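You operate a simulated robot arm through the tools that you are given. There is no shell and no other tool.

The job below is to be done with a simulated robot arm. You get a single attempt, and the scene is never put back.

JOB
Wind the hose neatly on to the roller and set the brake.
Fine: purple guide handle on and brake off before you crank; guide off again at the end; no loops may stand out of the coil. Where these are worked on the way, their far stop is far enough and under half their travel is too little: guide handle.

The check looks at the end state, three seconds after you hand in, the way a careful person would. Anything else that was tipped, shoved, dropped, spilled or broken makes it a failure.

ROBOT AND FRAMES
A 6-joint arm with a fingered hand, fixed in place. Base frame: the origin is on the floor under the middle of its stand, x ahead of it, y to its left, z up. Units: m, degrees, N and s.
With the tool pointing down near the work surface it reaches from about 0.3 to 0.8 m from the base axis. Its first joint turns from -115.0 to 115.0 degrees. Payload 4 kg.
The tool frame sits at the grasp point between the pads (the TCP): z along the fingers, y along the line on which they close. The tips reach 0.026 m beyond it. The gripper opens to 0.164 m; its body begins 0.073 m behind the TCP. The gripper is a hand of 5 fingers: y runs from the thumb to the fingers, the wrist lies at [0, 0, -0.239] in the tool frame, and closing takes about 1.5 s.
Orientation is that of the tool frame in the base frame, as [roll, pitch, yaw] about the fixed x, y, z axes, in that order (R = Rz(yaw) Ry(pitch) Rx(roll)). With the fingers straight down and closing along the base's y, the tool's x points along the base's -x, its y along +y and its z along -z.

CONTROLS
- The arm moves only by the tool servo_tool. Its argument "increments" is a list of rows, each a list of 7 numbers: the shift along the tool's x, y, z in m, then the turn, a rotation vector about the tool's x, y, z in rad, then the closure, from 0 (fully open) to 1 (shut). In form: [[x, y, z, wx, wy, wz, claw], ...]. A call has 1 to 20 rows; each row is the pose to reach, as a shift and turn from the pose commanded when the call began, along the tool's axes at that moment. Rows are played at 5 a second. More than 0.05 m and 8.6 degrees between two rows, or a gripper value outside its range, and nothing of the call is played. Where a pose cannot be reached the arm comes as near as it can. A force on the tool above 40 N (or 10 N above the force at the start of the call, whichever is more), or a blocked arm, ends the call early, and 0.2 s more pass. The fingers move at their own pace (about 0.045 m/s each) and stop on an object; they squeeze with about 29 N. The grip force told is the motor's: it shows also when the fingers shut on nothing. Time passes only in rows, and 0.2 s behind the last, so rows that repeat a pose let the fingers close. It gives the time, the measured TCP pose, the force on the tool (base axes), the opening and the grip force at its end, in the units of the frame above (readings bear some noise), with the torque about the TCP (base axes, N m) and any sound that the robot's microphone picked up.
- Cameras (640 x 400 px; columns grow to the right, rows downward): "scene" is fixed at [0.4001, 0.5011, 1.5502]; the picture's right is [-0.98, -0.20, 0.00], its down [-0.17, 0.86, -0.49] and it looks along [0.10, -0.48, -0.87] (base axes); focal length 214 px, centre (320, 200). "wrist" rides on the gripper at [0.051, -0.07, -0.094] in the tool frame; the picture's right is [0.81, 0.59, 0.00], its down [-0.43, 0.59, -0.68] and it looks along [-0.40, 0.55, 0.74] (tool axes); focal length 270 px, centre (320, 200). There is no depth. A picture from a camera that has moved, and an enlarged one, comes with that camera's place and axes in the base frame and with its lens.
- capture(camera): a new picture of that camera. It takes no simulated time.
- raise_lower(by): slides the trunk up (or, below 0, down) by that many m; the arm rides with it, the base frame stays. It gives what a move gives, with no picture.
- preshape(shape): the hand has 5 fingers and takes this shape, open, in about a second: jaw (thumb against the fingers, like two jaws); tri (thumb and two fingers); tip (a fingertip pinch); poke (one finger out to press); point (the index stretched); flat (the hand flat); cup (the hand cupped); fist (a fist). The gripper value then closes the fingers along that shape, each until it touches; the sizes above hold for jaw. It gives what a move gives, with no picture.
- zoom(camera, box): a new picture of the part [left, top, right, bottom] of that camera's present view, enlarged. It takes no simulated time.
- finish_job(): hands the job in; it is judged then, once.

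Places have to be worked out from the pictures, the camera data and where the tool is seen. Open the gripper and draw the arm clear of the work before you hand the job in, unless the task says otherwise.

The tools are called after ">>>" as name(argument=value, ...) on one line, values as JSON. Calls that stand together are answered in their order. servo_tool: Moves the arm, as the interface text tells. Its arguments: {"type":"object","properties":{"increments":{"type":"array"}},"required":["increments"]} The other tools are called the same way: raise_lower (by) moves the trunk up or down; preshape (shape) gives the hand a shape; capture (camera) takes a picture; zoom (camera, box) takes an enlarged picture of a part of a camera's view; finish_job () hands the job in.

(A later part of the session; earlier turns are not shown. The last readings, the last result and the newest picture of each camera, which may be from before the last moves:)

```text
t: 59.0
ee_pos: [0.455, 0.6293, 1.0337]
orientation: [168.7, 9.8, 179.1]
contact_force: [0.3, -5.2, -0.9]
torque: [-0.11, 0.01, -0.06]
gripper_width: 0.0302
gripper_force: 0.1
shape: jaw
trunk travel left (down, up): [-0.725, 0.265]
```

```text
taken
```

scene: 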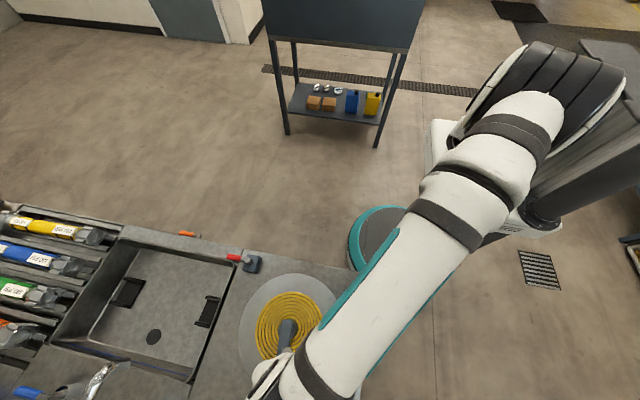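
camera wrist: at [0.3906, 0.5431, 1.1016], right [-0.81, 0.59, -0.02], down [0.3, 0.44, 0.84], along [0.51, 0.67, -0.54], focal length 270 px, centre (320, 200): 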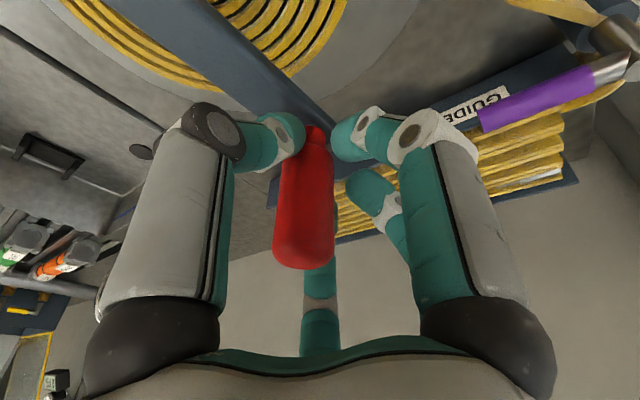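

Forces stay around 5 N. Continuing clockwise through the far side of the circle, checking the reach.

>>> servo_tool(increments=[[-0.013, 0.0013, 0.0026, 0, 0, 0, 0.82], [-0.026, 0.0008, 0.0048, 0, 0, 0, 0.82], [-0.0389, -0.0015, 0.0066, 0, 0, 0, 0.82], [-0.0515, -0.0055, 0.008, 0, 0, 0, 0.82], [-0.0633, -0.0113, 0.0089, 0, 0, 0, 0.82], [-0.0744, -0.0185, 0.0095, 0, 0, 0, 0.82], [-0.0844, -0.0273, 0.0095, 0, 0, 0, 0.82]])

>>> capture(camera="wrist")

>>> capture(camera="scene")

```text
t: 60.6
ee_pos: [0.5401, 0.6032, 1.033]
orientation: [168.6, 10.0, 179.1]
contact_force: [-3.8, -1.2, 0.9]
torque: [-0.06, 0.08, -0.03]
gripper_width: 0.0305
gripper_force: 0.1
shape: jaw
trunk travel left (down, up): [-0.725, 0.265]
```

```text
taken
camera wrist: at [0.4752, 0.5174, 1.1011], right [-0.81, 0.59, -0.02], down [0.3, 0.44, 0.84], along [0.51, 0.67, -0.54], focal length 270 px, centre (320, 200)
```

wrist: 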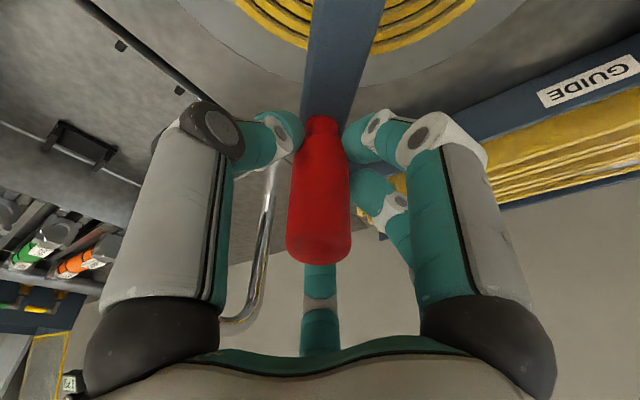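

```text
taken
```

scene: 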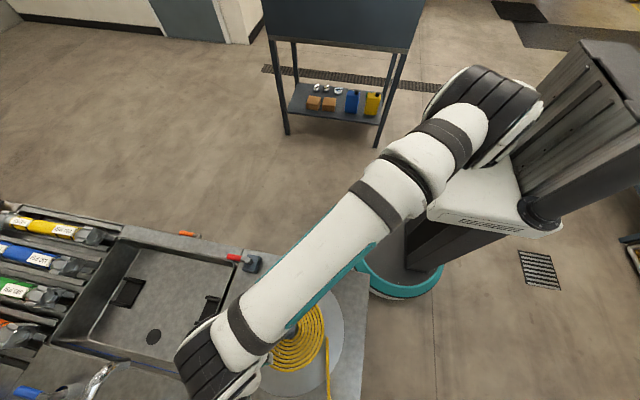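

Far side passed without reach trouble. Continuing round toward the near side.

>>> servo_tool(increments=[[-0.0087, -0.01, -0.0005, 0, 0, 0, 0.82], [-0.0159, -0.021, -0.0014, 0, 0, 0, 0.82], [-0.0216, -0.033, -0.0028, 0, 0, 0, 0.82], [-0.0256, -0.0455, -0.0046, 0, 0, 0, 0.82], [-0.0279, -0.0583, -0.0068, 0, 0, 0, 0.82], [-0.0282, -0.0713, -0.0094, 0, 0, 0, 0.82], [-0.0268, -0.0841, -0.0122, 0, 0, 0, 0.82], [-0.0236, -0.0966, -0.0153, 0, 0, 0, 0.82], [-0.0187, -0.1085, -0.0185, 0, 0, 0, 0.82], [-0.0121, -0.1196, -0.0219, 0, 0, 0, 0.82], [-0.0041, -0.1294, -0.0253, 0, 0, 0, 0.82], [0.0054, -0.1381, -0.0287, 0, 0, 0, 0.82], [0.016, -0.1454, -0.0321, 0, 0, 0, 0.82]])

>>> capture(camera="wrist")

>>> zoom(camera="scene", box=[200, 260, 400, 400])

```text
t: 63.4
ee_pos: [0.5208, 0.4532, 1.0325]
orientation: [168.6, 9.9, 179.0]
contact_force: [0.2, -0.2, 0.2]
torque: [0.0, 0.03, -0.01]
gripper_width: 0.0299
gripper_force: 0.1
shape: jaw
trunk travel left (down, up): [-0.725, 0.265]
```

```text
taken
camera wrist: at [0.456, 0.3678, 1.1013], right [-0.81, 0.59, -0.02], down [0.3, 0.44, 0.84], along [0.51, 0.67, -0.54], focal length 270 px, centre (320, 200)
```

wrist: 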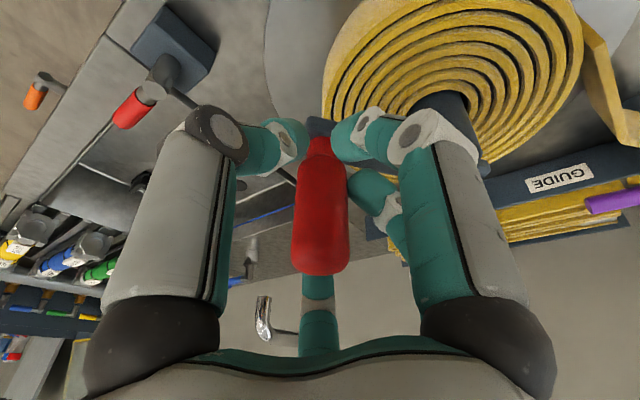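

```text
2.86 times, centred on (300, 330) of scene
camera zoom: at [0.4001, 0.5011, 1.5502], right [-0.98, -0.2, 0.0], down [-0.17, 0.86, -0.49], along [0.1, -0.48, -0.87], focal length 613 px, centre (377, -171)
```

zoom: 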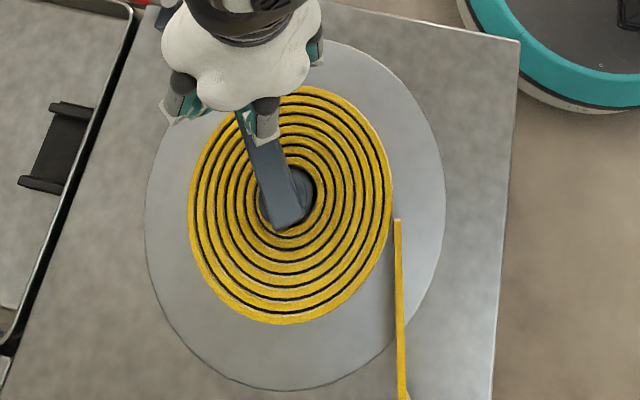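

The coil has clearly grown by about one layer and is neat; the pile is shrinking. Continuing another half turn clockwise in 9° steps.

>>> servo_tool(increments=[[0.0131, -0.0062, -0.0036, 0, 0, 0, 0.82], [0.027, -0.0103, -0.0069, 0, 0, 0, 0.82], [0.0414, -0.0122, -0.0098, 0, 0, 0, 0.82], [0.0561, -0.0118, -0.0123, 0, 0, 0, 0.82], [0.0707, -0.0091, -0.0143, 0, 0, 0, 0.82], [0.0847, -0.0041, -0.0158, 0, 0, 0, 0.82], [0.0978, 0.0029, -0.0168, 0, 0, 0, 0.82], [0.1097, 0.0118, -0.0171, 0, 0, 0, 0.82], [0.1201, 0.0225, -0.0168, 0, 0, 0, 0.82], [0.1288, 0.0346, -0.0159, 0, 0, 0, 0.82], [0.1356, 0.0477, -0.0144, 0, 0, 0, 0.82], [0.1402, 0.0618, -0.0124, 0, 0, 0, 0.82], [0.1425, 0.0763, -0.0099, 0, 0, 0, 0.82], [0.1427, 0.0909, -0.007, 0, 0, 0, 0.82], [0.1404, 0.1053, -0.0037, 0, 0, 0, 0.82], [0.136, 0.119, -0.0002, 0, 0, 0, 0.82], [0.1293, 0.1318, 0.0036, 0, 0, 0, 0.82], [0.1207, 0.1435, 0.0074, 0, 0, 0, 0.82], [0.1104, 0.1535, 0.0113, 0, 0, 0, 0.82], [0.0986, 0.1617, 0.015, 0, 0, 0, 0.82]])

>>> capture(camera="wrist")

>>> zoom(camera="scene", box=[200, 260, 400, 400])

```text
t: 67.6
ee_pos: [0.4251, 0.6186, 1.0331]
orientation: [168.6, 9.8, 179.0]
contact_force: [-0.5, -0.4, 1.1]
torque: [-0.02, -0.02, 0.0]
gripper_width: 0.0233
gripper_force: 29.1
shape: jaw
trunk travel left (down, up): [-0.725, 0.265]
```

```text
taken
camera wrist: at [0.3597, 0.5324, 1.1014], right [-0.81, 0.59, -0.02], down [0.3, 0.44, 0.84], along [0.51, 0.67, -0.54], focal length 270 px, centre (320, 200)
```

wrist: 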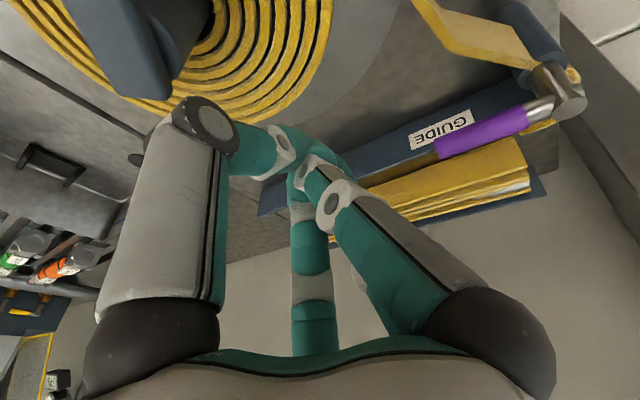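

```text
2.86 times, centred on (300, 330) of scene
camera zoom: at [0.4001, 0.5011, 1.5502], right [-0.98, -0.2, 0.0], down [-0.17, 0.86, -0.49], along [0.1, -0.48, -0.87], focal length 613 px, centre (377, -171)
```

zoom: 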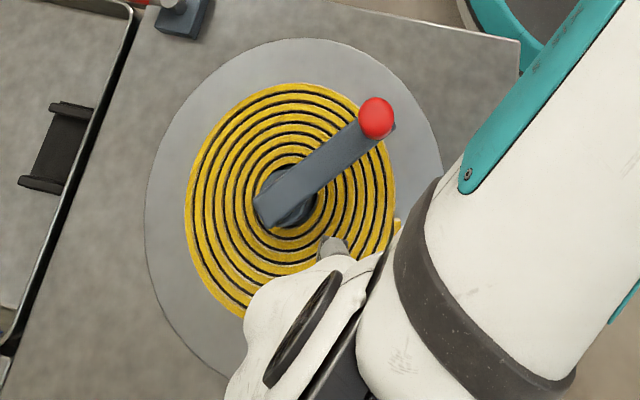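

The coil grew neatly again, but part-way the knob slipped out of the loose cage: it now stands at about (0.409, 0.468). I'll rise over it, open, and regrip it more tightly.

>>> servo_tool(increments=[[-0.0068, 0.0078, -0.0386, 0, 0, 0, 0.9], [-0.0137, 0.0155, -0.0773, 0, 0, 0, 0.9], [-0.0197, 0.0223, -0.1111, 0, 0, 0, 0.7], [-0.0165, -0.0143, -0.119, 0, 0, 0, 0.4], [-0.0133, -0.051, -0.127, 0, 0, 0, 0.2], [-0.01, -0.0876, -0.1349, 0, 0, 0, 0], [-0.0068, -0.1242, -0.1428, 0, 0, 0, 0], [-0.0068, -0.1242, -0.1428, 0, 0, 0, 0], [-0.0068, -0.1242, -0.1428, 0, 0, 0, 0]])

>>> capture(camera="wrist")

>>> zoom(camera="scene", box=[200, 260, 400, 400])

```text
t: 69.6
ee_pos: [0.4069, 0.4657, 1.1484]
orientation: [168.7, 9.9, 178.9]
contact_force: [0.5, -0.3, 0.2]
torque: [0.02, 0.0, 0.03]
gripper_width: 0.1529
gripper_force: 0.0
shape: jaw
trunk travel left (down, up): [-0.725, 0.265]
```

```text
taken
camera wrist: at [0.3428, 0.3812, 1.2162], right [-0.81, 0.59, -0.02], down [0.3, 0.44, 0.84], along [0.51, 0.67, -0.54], focal length 270 px, centre (320, 200)
```

wrist: 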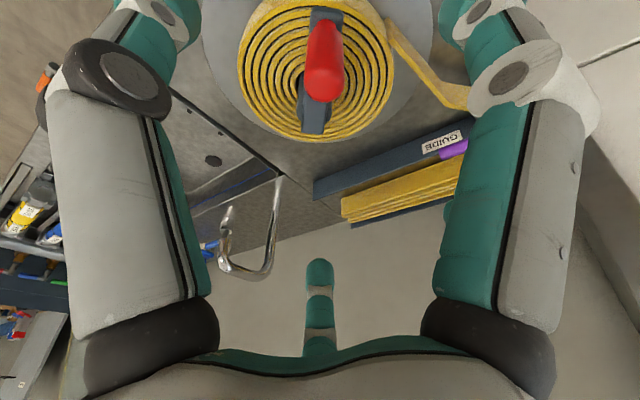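

```text
2.86 times, centred on (300, 330) of scene
camera zoom: at [0.4001, 0.5011, 1.5502], right [-0.98, -0.2, 0.0], down [-0.17, 0.86, -0.49], along [0.1, -0.48, -0.87], focal length 613 px, centre (377, -171)
```

zoom: 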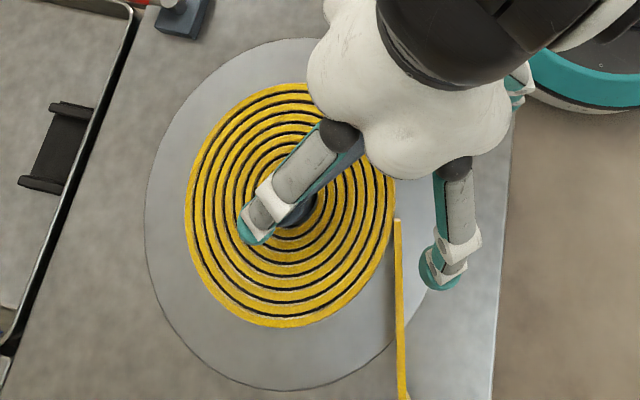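

The pile is down to a couple of folds and the knob is right below the hand at (0.408, 0.466). Descending and gripping firmly.

>>> servo_tool(increments=[[0.0056, -0.0065, 0.0325, 0, 0, 0, 0], [0.0116, -0.0133, 0.0665, 0, 0, 0, 0], [0.0165, -0.0188, 0.0945, 0, 0, 0, 0], [0.0188, -0.0215, 0.1113, 0, 0, 0, 0], [0.0188, -0.0215, 0.1113, 0, 0, 0, 0.4], [0.0188, -0.0215, 0.1113, 0, 0, 0, 0.7], [0.0188, -0.0215, 0.1113, 0, 0, 0, 0.86], [0.0188, -0.0215, 0.1113, 0, 0, 0, 0.86], [0.0188, -0.0215, 0.1113, 0, 0, 0, 0.86], [0.0188, -0.0215, 0.1113, 0, 0, 0, 0.86], [0.0188, -0.0215, 0.1113, 0, 0, 0, 0.86]])

>>> capture(camera="wrist")

```text
t: 72.0
ee_pos: [0.4077, 0.4673, 1.0339]
orientation: [168.7, 9.7, 179.0]
contact_force: [-0.4, -0.9, -0.2]
torque: [0.0, -0.03, -0.01]
gripper_width: 0.0306
gripper_force: 0.2
shape: jaw
trunk travel left (down, up): [-0.725, 0.265]
```

```text
taken
camera wrist: at [0.343, 0.3832, 1.1015], right [-0.81, 0.59, -0.02], down [0.3, 0.44, 0.84], along [0.51, 0.67, -0.54], focal length 270 px, centre (320, 200)
```

wrist: 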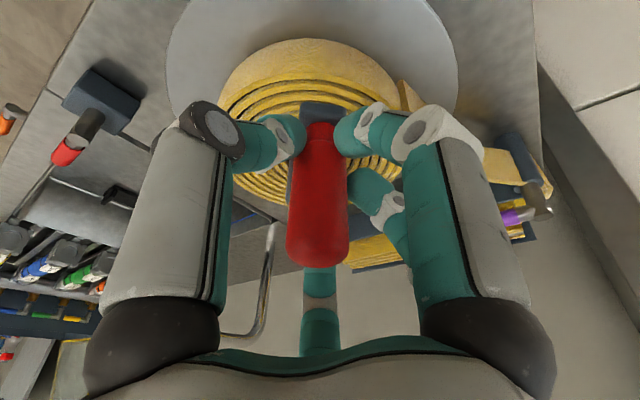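

Fingers are round the knob. I'll shut them to a firm grip, then go on clockwise in 8° steps, checking after a short arc.

>>> servo_tool(increments=[[0, 0, 0, 0, 0, 0, 1], [0, 0, 0, 0, 0, 0, 1], [0, 0, 0, 0, 0, 0, 1], [0.0096, 0.009, 0.0001, 0, 0, 0, 1], [0.0174, 0.0197, 0.0009, 0, 0, 0, 1], [0.0235, 0.0314, 0.0021, 0, 0, 0, 1], [0.028, 0.0437, 0.0038, 0, 0, 0, 1]])

>>> capture(camera="wrist")

```text
t: 73.6
ee_pos: [0.3819, 0.5128, 1.0319]
orientation: [168.8, 9.8, 179.0]
contact_force: [10.7, 0.2, -13.4]
torque: [-0.37, -0.28, -0.14]
gripper_width: 0.0256
gripper_force: 28.9
shape: jaw
trunk travel left (down, up): [-0.725, 0.265]
```

```text
taken
camera wrist: at [0.3183, 0.428, 1.1001], right [-0.81, 0.59, -0.02], down [0.3, 0.45, 0.84], along [0.51, 0.67, -0.54], focal length 270 px, centre (320, 200)
```

wrist: 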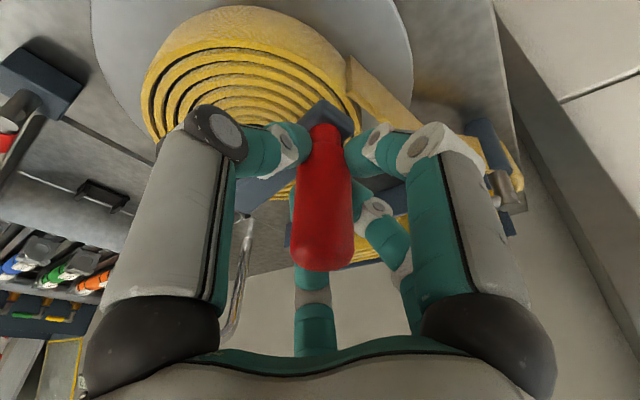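

The crank follows the firm grip; ~11 N points toward the hub, so the true radius is a bit smaller (≈0.093). Continuing with that radius.

>>> servo_tool(increments=[[0.0008, 0.0129, 0.0025, 0, 0, 0, 1], [0.0017, 0.0257, 0.0049, 0, 0, 0, 1], [0.0009, 0.0383, 0.0076, 0, 0, 0, 1], [-0.0018, 0.0508, 0.0105, 0, 0, 0, 1], [-0.0061, 0.0626, 0.0137, 0, 0, 0, 1], [-0.012, 0.0736, 0.0169, 0, 0, 0, 1], [-0.0195, 0.0837, 0.0203, 0, 0, 0, 1]])

>>> capture(camera="wrist")

```text
t: 75.2
ee_pos: [0.4049, 0.595, 1.0291]
orientation: [168.9, 9.7, 179.0]
contact_force: [19.4, -22.9, -24.8]
torque: [-0.88, -0.15, -0.35]
gripper_width: 0.0238
gripper_force: 28.9
shape: jaw
trunk travel left (down, up): [-0.725, 0.265]
```

```text
taken
camera wrist: at [0.3406, 0.5112, 1.0989], right [-0.81, 0.59, -0.02], down [0.3, 0.45, 0.84], along [0.51, 0.67, -0.54], focal length 270 px, centre (320, 200)
```

wrist: 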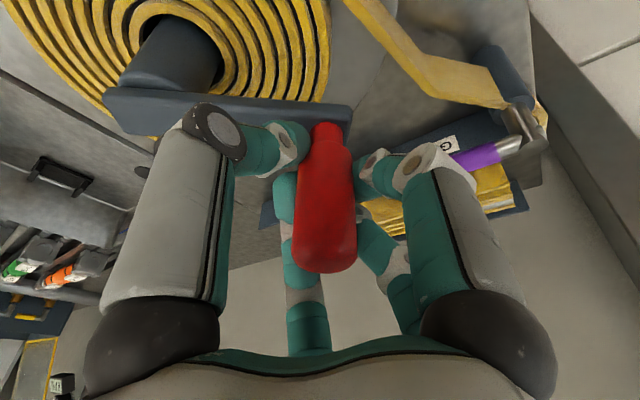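

The force again pointed to the hub (~30 N); fitting the gripped points gives hub (0.470, 0.533), radius 0.090. I'll ease the grip to just touching and follow that corrected circle.

>>> servo_tool(increments=[[-0.0032, -0.0017, 0.0002, 0, 0, 0, 0.84], [-0.0032, -0.0017, 0.0002, 0, 0, 0, 0.84], [-0.0127, 0.0067, 0.0036, 0, 0, 0, 0.84], [-0.0228, 0.0134, 0.0067, 0, 0, 0, 0.84], [-0.0339, 0.0186, 0.0097, 0, 0, 0, 0.84], [-0.0455, 0.0223, 0.0125, 0, 0, 0, 0.84]])

>>> capture(camera="wrist")

```text
t: 76.6
ee_pos: [0.4482, 0.6228, 1.034]
orientation: [168.5, 9.9, 179.1]
contact_force: [-5.3, 9.7, 3.6]
torque: [0.21, 0.19, -0.14]
gripper_width: 0.0265
gripper_force: 0.0
shape: jaw
trunk travel left (down, up): [-0.725, 0.265]
```

```text
taken
camera wrist: at [0.3837, 0.5379, 1.1021], right [-0.81, 0.59, -0.02], down [0.3, 0.44, 0.84], along [0.51, 0.67, -0.53], focal length 270 px, centre (320, 200)
```

wrist: 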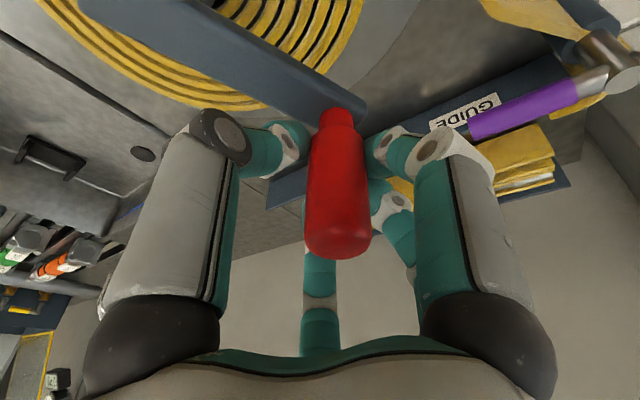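

The pile's last folds are short now. Forces ~11 N outward here, so I'll use an in-between circle (hub (0.471, 0.5345), R 0.092) and continue.

>>> servo_tool(increments=[[-0.0129, 0.0054, 0.0034, 0, 0, 0, 0.87], [-0.0255, 0.0055, 0.0056, 0, 0, 0, 0.87], [-0.0381, 0.0041, 0.0076, 0, 0, 0, 0.87], [-0.0504, 0.0008, 0.0091, 0, 0, 0, 0.87], [-0.0622, -0.0041, 0.0102, 0, 0, 0, 0.87], [-0.0733, -0.0106, 0.0109, 0, 0, 0, 0.87], [-0.0834, -0.0185, 0.0111, 0, 0, 0, 0.87]])

>>> capture(camera="wrist")

>>> capture(camera="scene")

```text
t: 78.1
ee_pos: [0.5302, 0.6162, 1.0316]
orientation: [168.2, 10.2, 178.9]
contact_force: [13.4, 27.5, -13.2]
torque: [-0.05, -0.61, -0.65]
gripper_width: 0.0102
gripper_force: 28.6
shape: jaw
trunk travel left (down, up): [-0.725, 0.265]
stopped in row 7: the force on the tool passed its limit at 42 N (the readings are from after the stop); the commanded pose is now the measured one
```

```text
taken
camera wrist: at [0.4653, 0.5296, 1.0977], right [-0.81, 0.59, -0.02], down [0.3, 0.44, 0.85], along [0.51, 0.68, -0.53], focal length 270 px, centre (320, 200)
```

wrist: 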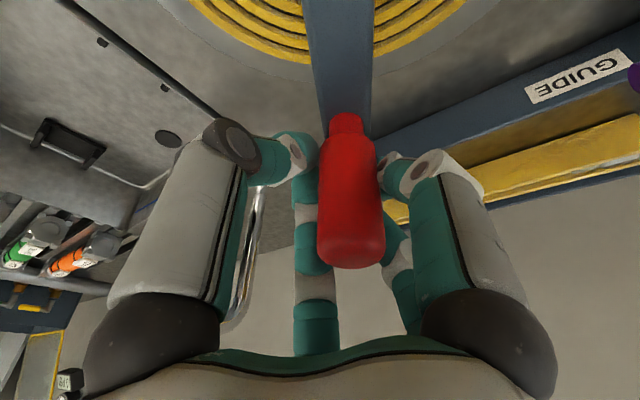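

```text
taken
```

scene: 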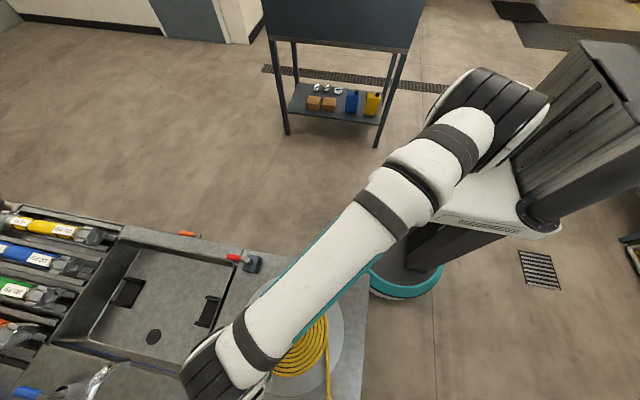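

The call stopped at 42 N: the knob got wedged toward one side of the fingers, so my circle is off here. I'll open, lift straight up and withdraw so the scene camera can show the knob's exact place.

>>> servo_tool(increments=[[0.004, 0.003, 0, 0, 0, 0, 0.6], [0.006, 0.004, 0, 0, 0, 0, 0.3], [0.006, 0.004, 0, 0, 0, 0, 0], [0.006, 0.004, 0, 0, 0, 0, 0], [0.006, 0.004, 0, 0, 0, 0, 0], [0.006, 0.004, 0, 0, 0, 0, 0], [-0.0008, 0.0118, -0.0386, 0, 0, 0, 0], [-0.0077, 0.0195, -0.0773, 0, 0, 0, 0], [-0.0145, 0.0273, -0.1159, 0, 0, 0, 0]])

>>> capture(camera="wrist")

```text
t: 80.1
ee_pos: [0.5218, 0.613, 1.1542]
orientation: [168.3, 10.0, 178.9]
contact_force: [-0.4, 0.3, -0.2]
torque: [-0.03, 0.0, 0.0]
gripper_width: 0.164
gripper_force: 0.0
shape: jaw
trunk travel left (down, up): [-0.725, 0.265]
```

```text
taken
camera wrist: at [0.4569, 0.5274, 1.2221], right [-0.81, 0.59, -0.02], down [0.3, 0.44, 0.85], along [0.51, 0.68, -0.53], focal length 270 px, centre (320, 200)
```

wrist: 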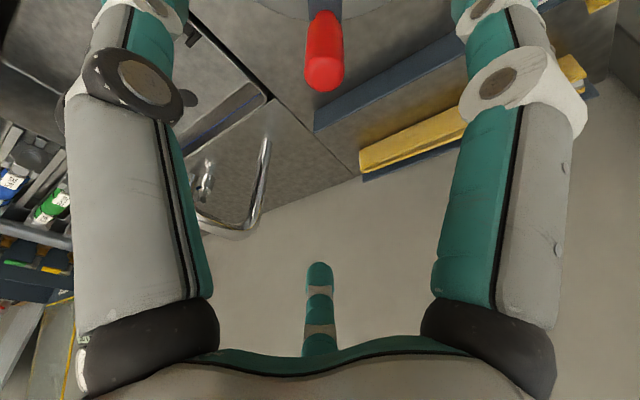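

Knob seen at about (0.518, 0.609); with the earlier (0.408, 0.466) this fits hub (0.470, 0.533), R≈0.0905. Only one fold of hose remains. A look at the scene for the coil's state.

>>> capture(camera="scene")

>>> zoom(camera="wrist", box=[260, 0, 480, 200])

```text
taken
```

scene: 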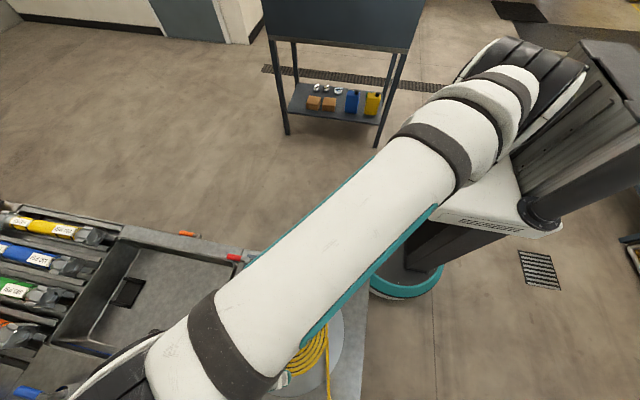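

```text
2.00 times, centred on (370, 100) of wrist
camera zoom: at [0.4569, 0.5274, 1.2221], right [-0.81, 0.59, -0.02], down [0.3, 0.44, 0.85], along [0.51, 0.68, -0.53], focal length 541 px, centre (220, 400)
```

zoom: 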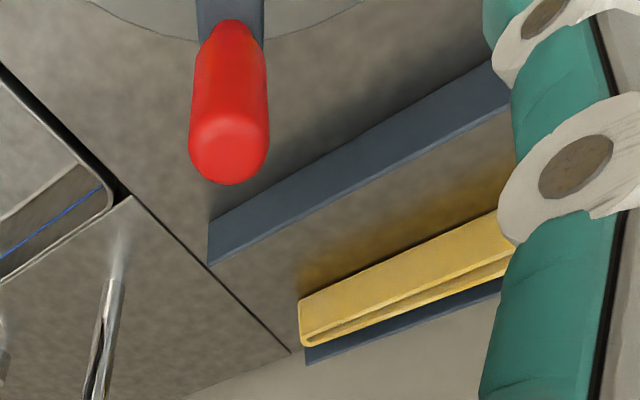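

Lowering again over the knob with the hand open, then checking the centring before gripping.

>>> servo_tool(increments=[[0.0066, -0.0073, 0.033, 0, 0, 0, 0], [0.0132, -0.0145, 0.066, 0, 0, 0, 0], [0.0185, -0.0202, 0.093, 0, 0, 0, 0], [0.0229, -0.0248, 0.113, 0, 0, 0, 0]])

>>> capture(camera="wrist")

```text
t: 81.1
ee_pos: [0.5188, 0.6118, 1.0347]
orientation: [168.3, 10.2, 178.8]
contact_force: [0.3, -0.4, 0.1]
torque: [0.04, 0.0, -0.02]
gripper_width: 0.1641
gripper_force: 0.0
shape: jaw
trunk travel left (down, up): [-0.725, 0.265]
```

```text
taken
camera wrist: at [0.4538, 0.5269, 1.1031], right [-0.81, 0.59, -0.02], down [0.3, 0.44, 0.85], along [0.51, 0.68, -0.53], focal length 270 px, centre (320, 200)
```

wrist: 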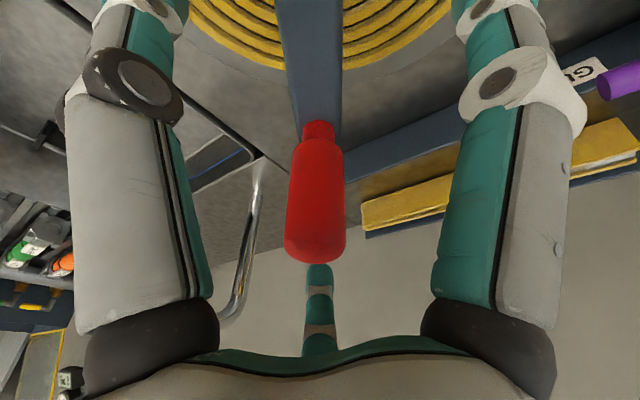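

The knob is centred in the hand. Closing to a full grip.

>>> servo_tool(increments=[[0, 0, 0, 0, 0, 0, 0.5], [0, 0, 0, 0, 0, 0, 1], [0, 0, 0, 0, 0, 0, 1], [0, 0, 0, 0, 0, 0, 1], [0, 0, 0, 0, 0, 0, 1], [0, 0, 0, 0, 0, 0, 1], [0, 0, 0, 0, 0, 0, 1], [0, 0, 0, 0, 0, 0, 1], [0, 0, 0, 0, 0, 0, 1]])

>>> capture(camera="wrist")

```text
t: 83.1
ee_pos: [0.5187, 0.6116, 1.0351]
orientation: [168.4, 10.0, 178.9]
contact_force: [0.7, 0.5, -2.5]
torque: [-0.23, 0.12, 0.05]
gripper_width: 0.0256
gripper_force: 29.1
shape: jaw
trunk travel left (down, up): [-0.725, 0.265]
```

```text
taken
camera wrist: at [0.4539, 0.5267, 1.1027], right [-0.81, 0.59, -0.02], down [0.3, 0.44, 0.85], along [0.51, 0.68, -0.53], focal length 270 px, centre (320, 200)
```

wrist: 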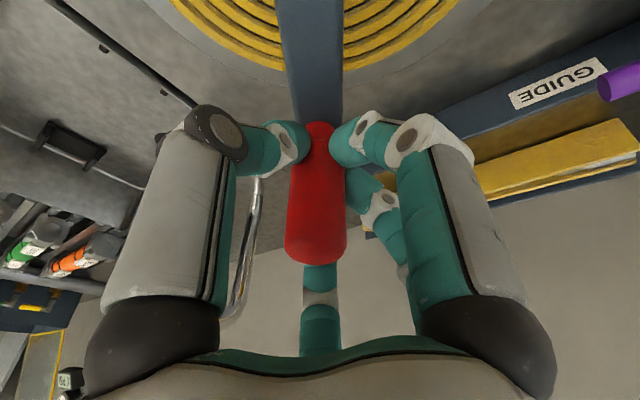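

Gripped at (0.5187, 0.6116) with almost no side load. Following the refined circle (hub (0.4695, 0.5345), R 0.091) with full grip, a short arc first.

>>> servo_tool(increments=[[-0.0098, -0.0081, 0.0001, 0, 0, 0, 1], [-0.0188, -0.0169, -0.0001, 0, 0, 0, 1], [-0.0266, -0.0269, -0.0007, 0, 0, 0, 1], [-0.033, -0.0378, -0.0018, 0, 0, 0, 1], [-0.0377, -0.0495, -0.0033, 0, 0, 0, 1], [-0.0408, -0.0616, -0.0051, 0, 0, 0, 1]])

>>> capture(camera="wrist")

```text
t: 84.5
ee_pos: [0.5619, 0.5509, 1.0337]
orientation: [168.4, 10.0, 178.9]
contact_force: [9.0, 2.5, -11.4]
torque: [-0.38, -0.29, -0.08]
gripper_width: 0.0249
gripper_force: 29.4
shape: jaw
trunk travel left (down, up): [-0.725, 0.265]
```

```text
taken
camera wrist: at [0.4973, 0.4646, 1.1012], right [-0.81, 0.59, -0.02], down [0.3, 0.44, 0.85], along [0.51, 0.67, -0.53], focal length 270 px, centre (320, 200)
```

wrist: 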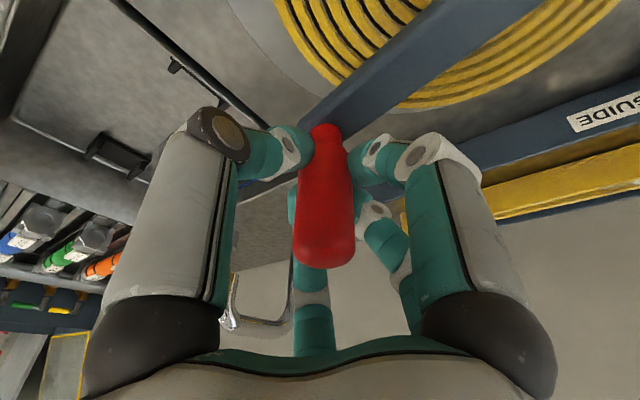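

Only 9 N side load now – a good circle. Shifting it 1.5 mm toward +x and continuing.

>>> servo_tool(increments=[[-0.0027, -0.0124, -0.002, 0, 0, 0, 1], [-0.0027, -0.0248, -0.0045, 0, 0, 0, 1], [-0.0006, -0.037, -0.0073, 0, 0, 0, 1], [0.0031, -0.0487, -0.0103, 0, 0, 0, 1], [0.0085, -0.0598, -0.0135, 0, 0, 0, 1], [0.0153, -0.0698, -0.0168, 0, 0, 0, 1], [0.0237, -0.0789, -0.02, 0, 0, 0, 1]])

>>> capture(camera="wrist")

>>> zoom(camera="scene", box=[200, 260, 400, 400])

```text
t: 86.1
ee_pos: [0.5377, 0.4662, 1.0311]
orientation: [168.6, 9.8, 178.8]
contact_force: [20.7, -14.6, -27.2]
torque: [-0.92, -0.07, -0.57]
gripper_width: 0.0227
gripper_force: 29.3
shape: jaw
trunk travel left (down, up): [-0.725, 0.265]
```

```text
taken
camera wrist: at [0.4727, 0.3824, 1.0998], right [-0.81, 0.59, -0.02], down [0.3, 0.44, 0.84], along [0.51, 0.67, -0.54], focal length 270 px, centre (320, 200)
```

wrist: 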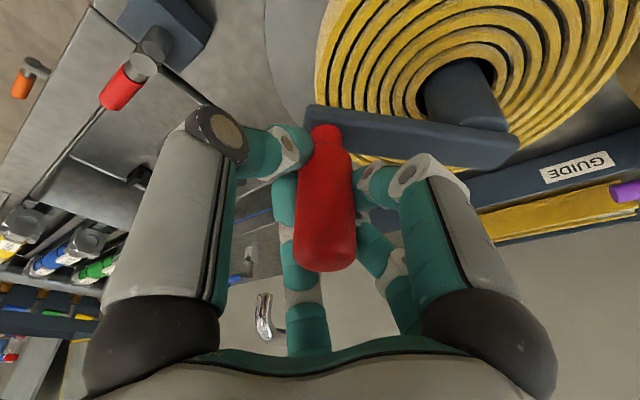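

```text
2.86 times, centred on (300, 330) of scene
camera zoom: at [0.4001, 0.5011, 1.5502], right [-0.98, -0.2, 0.0], down [-0.17, 0.86, -0.49], along [0.1, -0.48, -0.87], focal length 613 px, centre (377, -171)
```

zoom: 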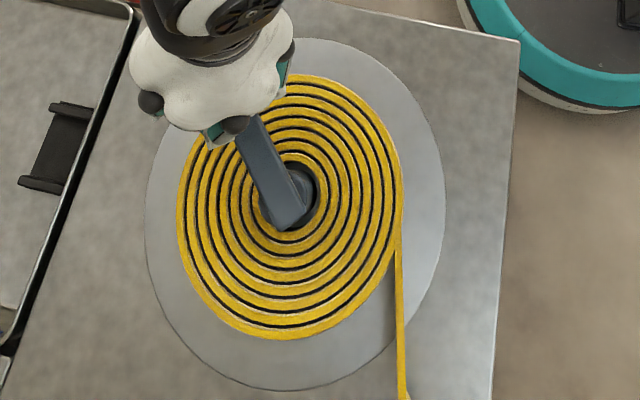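

The coil has now reached the incoming hose and lies neat. Side load rose to 25 N, so I'll ease the fingers to unload, check centring, then regrip.

>>> servo_tool(increments=[[-0.003, -0.002, 0, 0, 0, 0, 0.7], [-0.004, -0.002, 0, 0, 0, 0, 0.65], [-0.004, -0.002, 0, 0, 0, 0, 0.65], [-0.004, -0.002, 0, 0, 0, 0, 0.65]])

>>> capture(camera="wrist")

```text
t: 87.1
ee_pos: [0.5371, 0.468, 1.0368]
orientation: [168.3, 10.1, 179.0]
contact_force: [0.5, -0.5, -0.1]
torque: [0.01, -0.02, -0.01]
gripper_width: 0.057
gripper_force: 0.1
shape: jaw
trunk travel left (down, up): [-0.725, 0.265]
```

```text
taken
camera wrist: at [0.473, 0.3821, 1.103], right [-0.81, 0.59, -0.02], down [0.3, 0.44, 0.85], along [0.51, 0.68, -0.53], focal length 270 px, centre (320, 200)
```

wrist: 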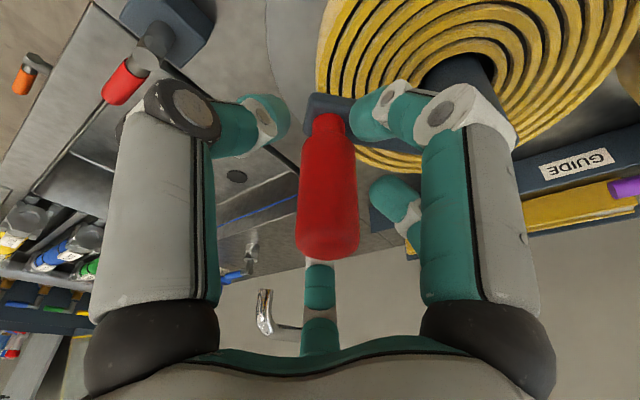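

Unloaded; the knob sits ~4 mm to the -x side of the grasp point. Re-centring, regripping, then a further ~50° clockwise.

>>> servo_tool(increments=[[0.0039, 0.0007, 0.0013, 0, 0, 0, 0.65], [0.0039, 0.0007, 0.0013, 0, 0, 0, 0.9], [0.0039, 0.0007, 0.0013, 0, 0, 0, 0.9], [0.0039, 0.0007, 0.0013, 0, 0, 0, 0.9], [0.0139, -0.0082, -0.0022, 0, 0, 0, 0.9], [0.0243, -0.0145, -0.0054, 0, 0, 0, 0.9], [0.0356, -0.0193, -0.0083, 0, 0, 0, 0.9], [0.0475, -0.0226, -0.0111, 0, 0, 0, 0.9], [0.0598, -0.0241, -0.0136, 0, 0, 0, 0.9], [0.0722, -0.0239, -0.0157, 0, 0, 0, 0.9]])

>>> capture(camera="wrist")

>>> zoom(camera="scene", box=[200, 260, 400, 400])

```text
t: 89.3
ee_pos: [0.4643, 0.4438, 1.0317]
orientation: [168.4, 10.0, 179.1]
contact_force: [1.1, 4.8, -15.7]
torque: [-0.16, -0.09, -0.06]
gripper_width: 0.0235
gripper_force: 28.6
shape: jaw
trunk travel left (down, up): [-0.725, 0.265]
```

```text
taken
camera wrist: at [0.3995, 0.3585, 1.0987], right [-0.81, 0.59, -0.02], down [0.3, 0.44, 0.85], along [0.51, 0.68, -0.53], focal length 270 px, centre (320, 200)
```

wrist: 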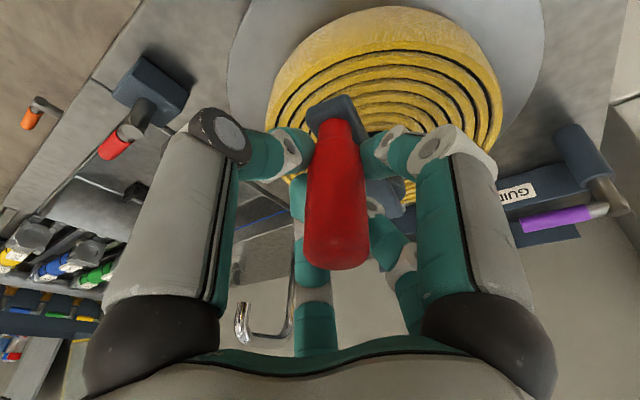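

```text
2.86 times, centred on (300, 330) of scene
camera zoom: at [0.4001, 0.5011, 1.5502], right [-0.98, -0.2, 0.0], down [-0.17, 0.86, -0.49], along [0.1, -0.48, -0.87], focal length 613 px, centre (377, -171)
```

zoom: 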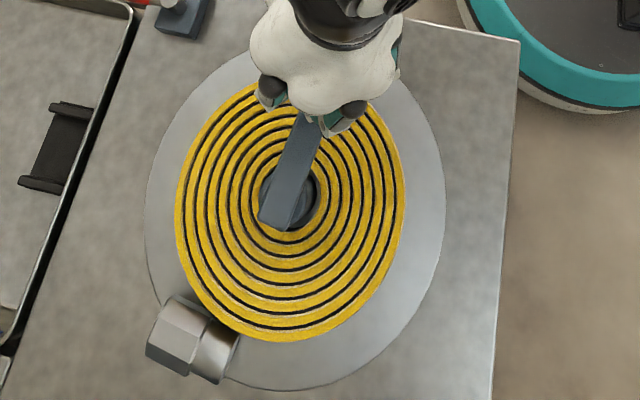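

The pile and lead are gone and the hose's metal end fitting now sits at the coil's edge – the hose looks fully wound. I'll inspect the coil closely before deciding whether to turn further.

>>> zoom(camera="scene", box=[230, 300, 350, 390])

>>> zoom(camera="wrist", box=[220, 0, 640, 260])

```text
4.44 times, centred on (290, 345) of scene
camera zoom: at [0.4001, 0.5011, 1.5502], right [-0.98, -0.2, 0.0], down [-0.17, 0.86, -0.49], along [0.1, -0.48, -0.87], focal length 953 px, centre (453, -444)
```

zoom: 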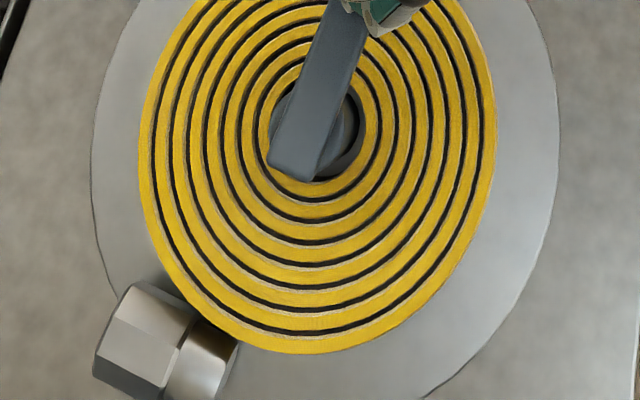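

```text
1.52 times, centred on (430, 130) of wrist
camera zoom: at [0.3995, 0.3585, 1.0987], right [-0.81, 0.59, -0.02], down [0.3, 0.44, 0.85], along [0.51, 0.68, -0.53], focal length 412 px, centre (152, 307)
```

zoom: 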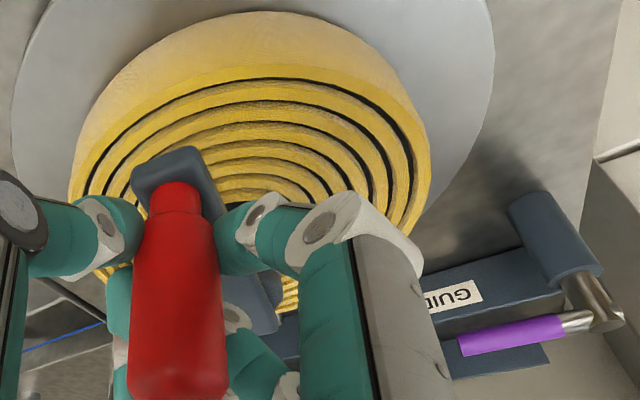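

The coil is tight and neat. I'll advance the crank a little further, gently, to feel whether it's at its winding stop.

>>> servo_tool(increments=[[0.0062, 0.001, -0.0009, 0, 0, 0, 0.9], [0.0123, 0.002, -0.0018, 0, 0, 0, 0.9], [0.0184, 0.0038, -0.0025, 0, 0, 0, 0.9], [0.0244, 0.0056, -0.0032, 0, 0, 0, 0.9]])

>>> zoom(camera="scene", box=[200, 260, 400, 400])

>>> capture(camera="wrist")

```text
t: 90.5
ee_pos: [0.4477, 0.4482, 1.0313]
orientation: [168.4, 10.2, 178.9]
contact_force: [30.7, -0.1, -20.2]
torque: [-0.37, -0.53, -0.02]
gripper_width: 0.0228
gripper_force: 28.7
shape: jaw
trunk travel left (down, up): [-0.725, 0.265]
stopped in row 4: the force on the tool passed its limit at 41 N (the readings are from after the stop); the commanded pose is now the measured one
```

```text
2.86 times, centred on (300, 330) of scene
camera zoom: at [0.4001, 0.5011, 1.5502], right [-0.98, -0.2, 0.0], down [-0.17, 0.86, -0.49], along [0.1, -0.48, -0.87], focal length 613 px, centre (377, -171)
```

zoom: 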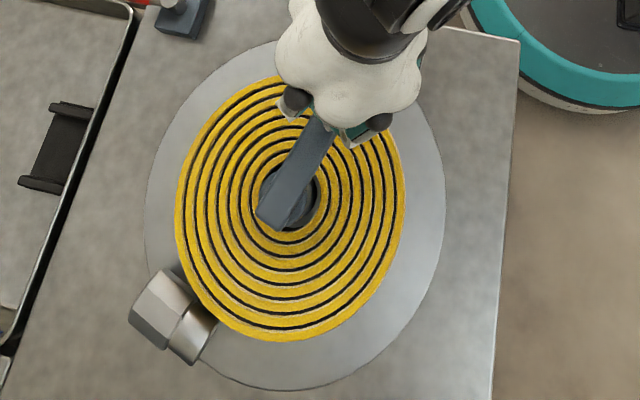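

```text
taken
camera wrist: at [0.3814, 0.3624, 1.0982], right [-0.81, 0.59, -0.03], down [0.3, 0.44, 0.85], along [0.51, 0.68, -0.53], focal length 270 px, centre (320, 200)
```

wrist: 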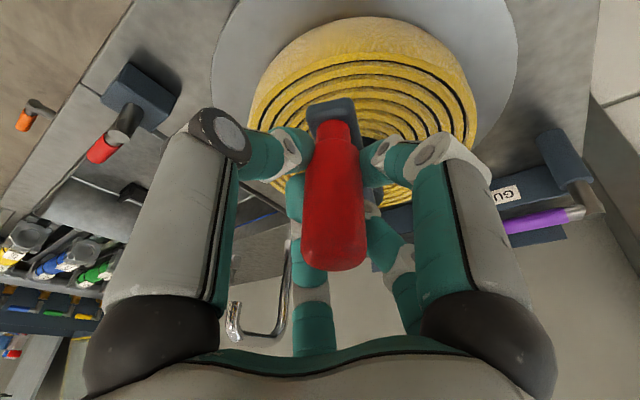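

A firm stop (41 N) at about 250° with the fitting drawn along: fully wound. I'll open the fingers, lift off, and check the coil stays put.

>>> servo_tool(increments=[[-0.002, 0, 0, 0, 0, 0, 0.7], [-0.003, 0, 0, 0, 0, 0, 0.4], [-0.003, 0, 0, 0, 0, 0, 0], [-0.003, 0, 0, 0, 0, 0, 0], [-0.003, 0, 0, 0, 0, 0, 0], [-0.003, 0, 0, 0, 0, 0, 0], [-0.0098, 0.0078, -0.0386, 0, 0, 0, 0], [-0.0167, 0.0155, -0.0773, 0, 0, 0, 0], [-0.0235, 0.0233, -0.1159, 0, 0, 0, 0]])

>>> capture(camera="wrist")

>>> zoom(camera="scene", box=[200, 260, 400, 400])

```text
t: 92.5
ee_pos: [0.4408, 0.4463, 1.1546]
orientation: [168.2, 10.3, 178.9]
contact_force: [0.1, -0.8, -0.7]
torque: [0.02, 0.0, 0.01]
gripper_width: 0.1638
gripper_force: 0.1
shape: jaw
trunk travel left (down, up): [-0.725, 0.265]
```

```text
taken
camera wrist: at [0.3765, 0.3602, 1.2216], right [-0.81, 0.59, -0.03], down [0.29, 0.44, 0.85], along [0.51, 0.68, -0.53], focal length 270 px, centre (320, 200)
```

wrist: 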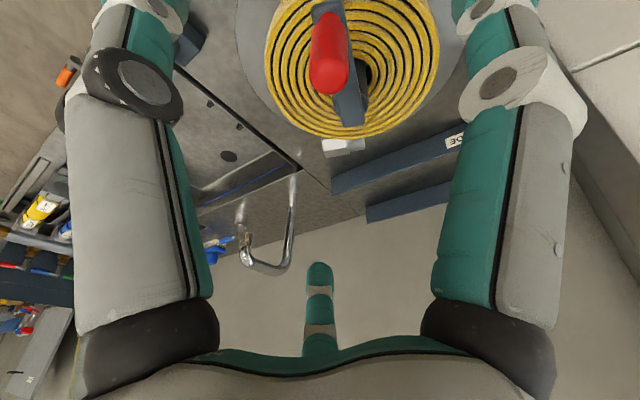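

```text
2.86 times, centred on (300, 330) of scene
camera zoom: at [0.4001, 0.5011, 1.5502], right [-0.98, -0.2, 0.0], down [-0.17, 0.86, -0.49], along [0.1, -0.48, -0.87], focal length 613 px, centre (377, -171)
```

zoom: 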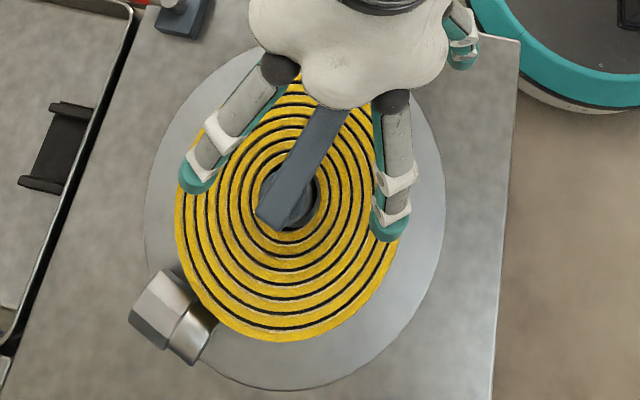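

The coil stays put and the tray is empty. Next the brake: it must be swung back to -y, pushing from its +y side, so I'll bring the shut, tilted hand over there at a safe height.

>>> servo_tool(increments=[[-0.0296, -0.0017, 0.0163, 0, 0, 0, 0.4], [-0.0593, -0.0039, 0.0325, 0, 0, 0, 0.8], [-0.0889, -0.0061, 0.0487, 0, 0, 0, 1], [-0.1186, -0.0078, 0.065, 0, 0, 0, 1], [-0.1471, -0.0097, 0.081, 0, 0, 0, 1], [-0.1471, -0.0097, 0.081, 0, 0, 0, 1], [-0.1471, -0.0097, 0.081, 0, 0, 0, 1], [-0.1471, -0.0097, 0.081, 0, 0, 0, 1], [-0.1734, -0.0138, 0.1107, 0, 0, 0, 1], [-0.1986, -0.0172, 0.1404, 0, 0, 0, 1], [-0.2227, -0.0196, 0.1649, 0, 0, 0, 1]])

>>> capture(camera="wrist")

>>> capture(camera="scene")

```text
t: 94.9
ee_pos: [0.6934, 0.4572, 1.0301]
orientation: [168.1, 10.1, 178.9]
contact_force: [-0.6, -0.2, 0.3]
torque: [0.0, 0.0, -0.01]
gripper_width: 0.0
gripper_force: 29.0
shape: jaw
trunk travel left (down, up): [-0.725, 0.265]
```

```text
taken
camera wrist: at [0.6281, 0.3711, 1.0966], right [-0.81, 0.59, -0.03], down [0.29, 0.44, 0.85], along [0.51, 0.68, -0.53], focal length 270 px, centre (320, 200)
```

wrist: 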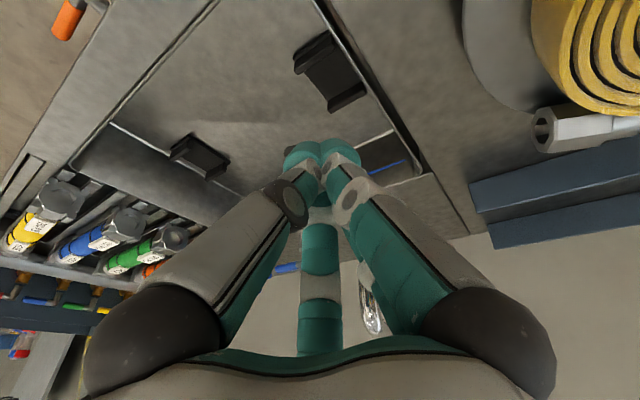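

```text
taken
```

scene: 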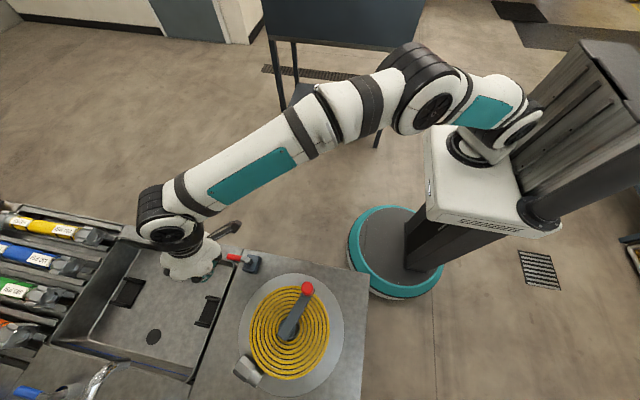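

The hand is over the sink side, behind the lever tip. Lowering to lever height, still clear of it.

>>> servo_tool(increments=[[0.007, -0.006, 0.03, 0, 0, 0, 1], [0.0137, -0.012, 0.06, 0, 0, 0, 1], [0.0208, -0.018, 0.089, 0, 0, 0, 1]])

>>> zoom(camera="scene", box=[160, 210, 300, 320])

>>> capture(camera="wrist")

```text
t: 95.7
ee_pos: [0.6885, 0.4584, 0.9378]
orientation: [168.1, 10.2, 178.9]
contact_force: [-0.9, -1.0, -1.6]
torque: [-0.03, 0.0, 0.01]
gripper_width: 0.0002
gripper_force: 29.5
shape: jaw
trunk travel left (down, up): [-0.725, 0.265]
```

```text
3.64 times, centred on (230, 265) of scene
camera zoom: at [0.4001, 0.5011, 1.5502], right [-0.98, -0.2, 0.0], down [-0.17, 0.86, -0.49], along [0.1, -0.48, -0.87], focal length 780 px, centre (647, -36)
```

zoom: 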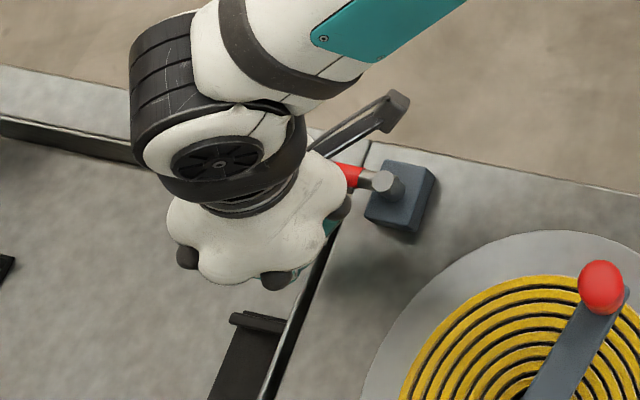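

```text
taken
camera wrist: at [0.6237, 0.3721, 1.004], right [-0.81, 0.59, -0.03], down [0.29, 0.44, 0.85], along [0.51, 0.68, -0.53], focal length 270 px, centre (320, 200)
```

wrist: 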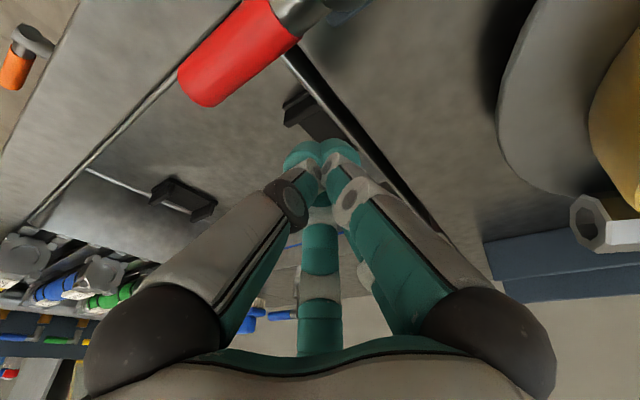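

At lever height, behind it. Now pushing the brake lever toward -y along its arc.

>>> servo_tool(increments=[[0.0031, -0.018, -0.0042, 0, 0, 0, 1], [0.0029, -0.0298, -0.0065, 0, 0, 0, 1], [0.0008, -0.0396, -0.0081, 0, 0, 0, 1], [-0.0008, -0.0465, -0.0092, 0, 0, 0, 1], [-0.0034, -0.0534, -0.0101, 0, 0, 0, 1]])

>>> zoom(camera="scene", box=[160, 210, 300, 320])

>>> capture(camera="wrist")

```text
t: 96.9
ee_pos: [0.6899, 0.4031, 0.9383]
orientation: [168.1, 10.4, 178.9]
contact_force: [0.5, 0.1, 0.8]
torque: [-0.01, 0.01, 0.01]
gripper_width: 0.0001
gripper_force: 28.9
shape: jaw
trunk travel left (down, up): [-0.725, 0.265]
```

```text
3.64 times, centred on (230, 265) of scene
camera zoom: at [0.4001, 0.5011, 1.5502], right [-0.98, -0.2, 0.0], down [-0.17, 0.86, -0.49], along [0.1, -0.48, -0.87], focal length 780 px, centre (647, -36)
```

zoom: 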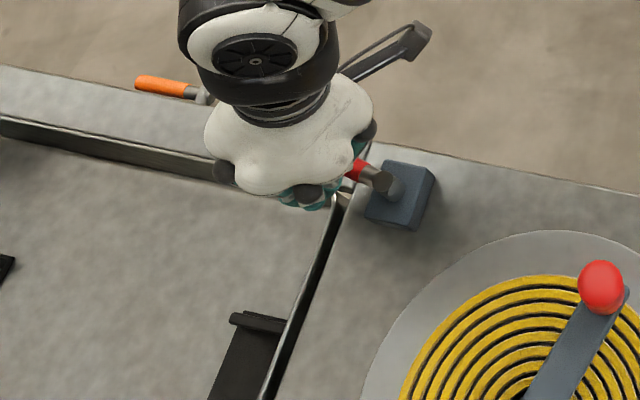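

```text
taken
camera wrist: at [0.6253, 0.3174, 1.0052], right [-0.81, 0.59, -0.03], down [0.29, 0.44, 0.85], along [0.51, 0.68, -0.53], focal length 270 px, centre (320, 200)
```

wrist: 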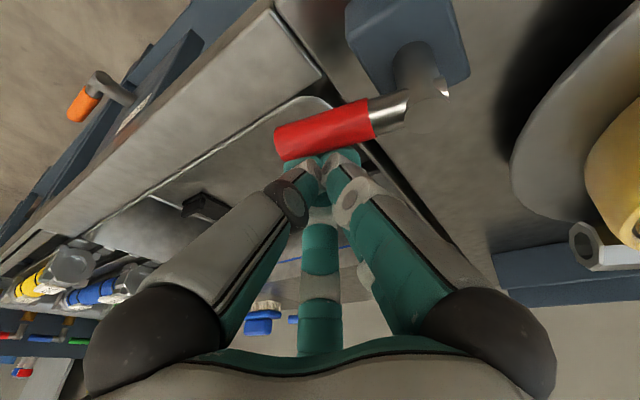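

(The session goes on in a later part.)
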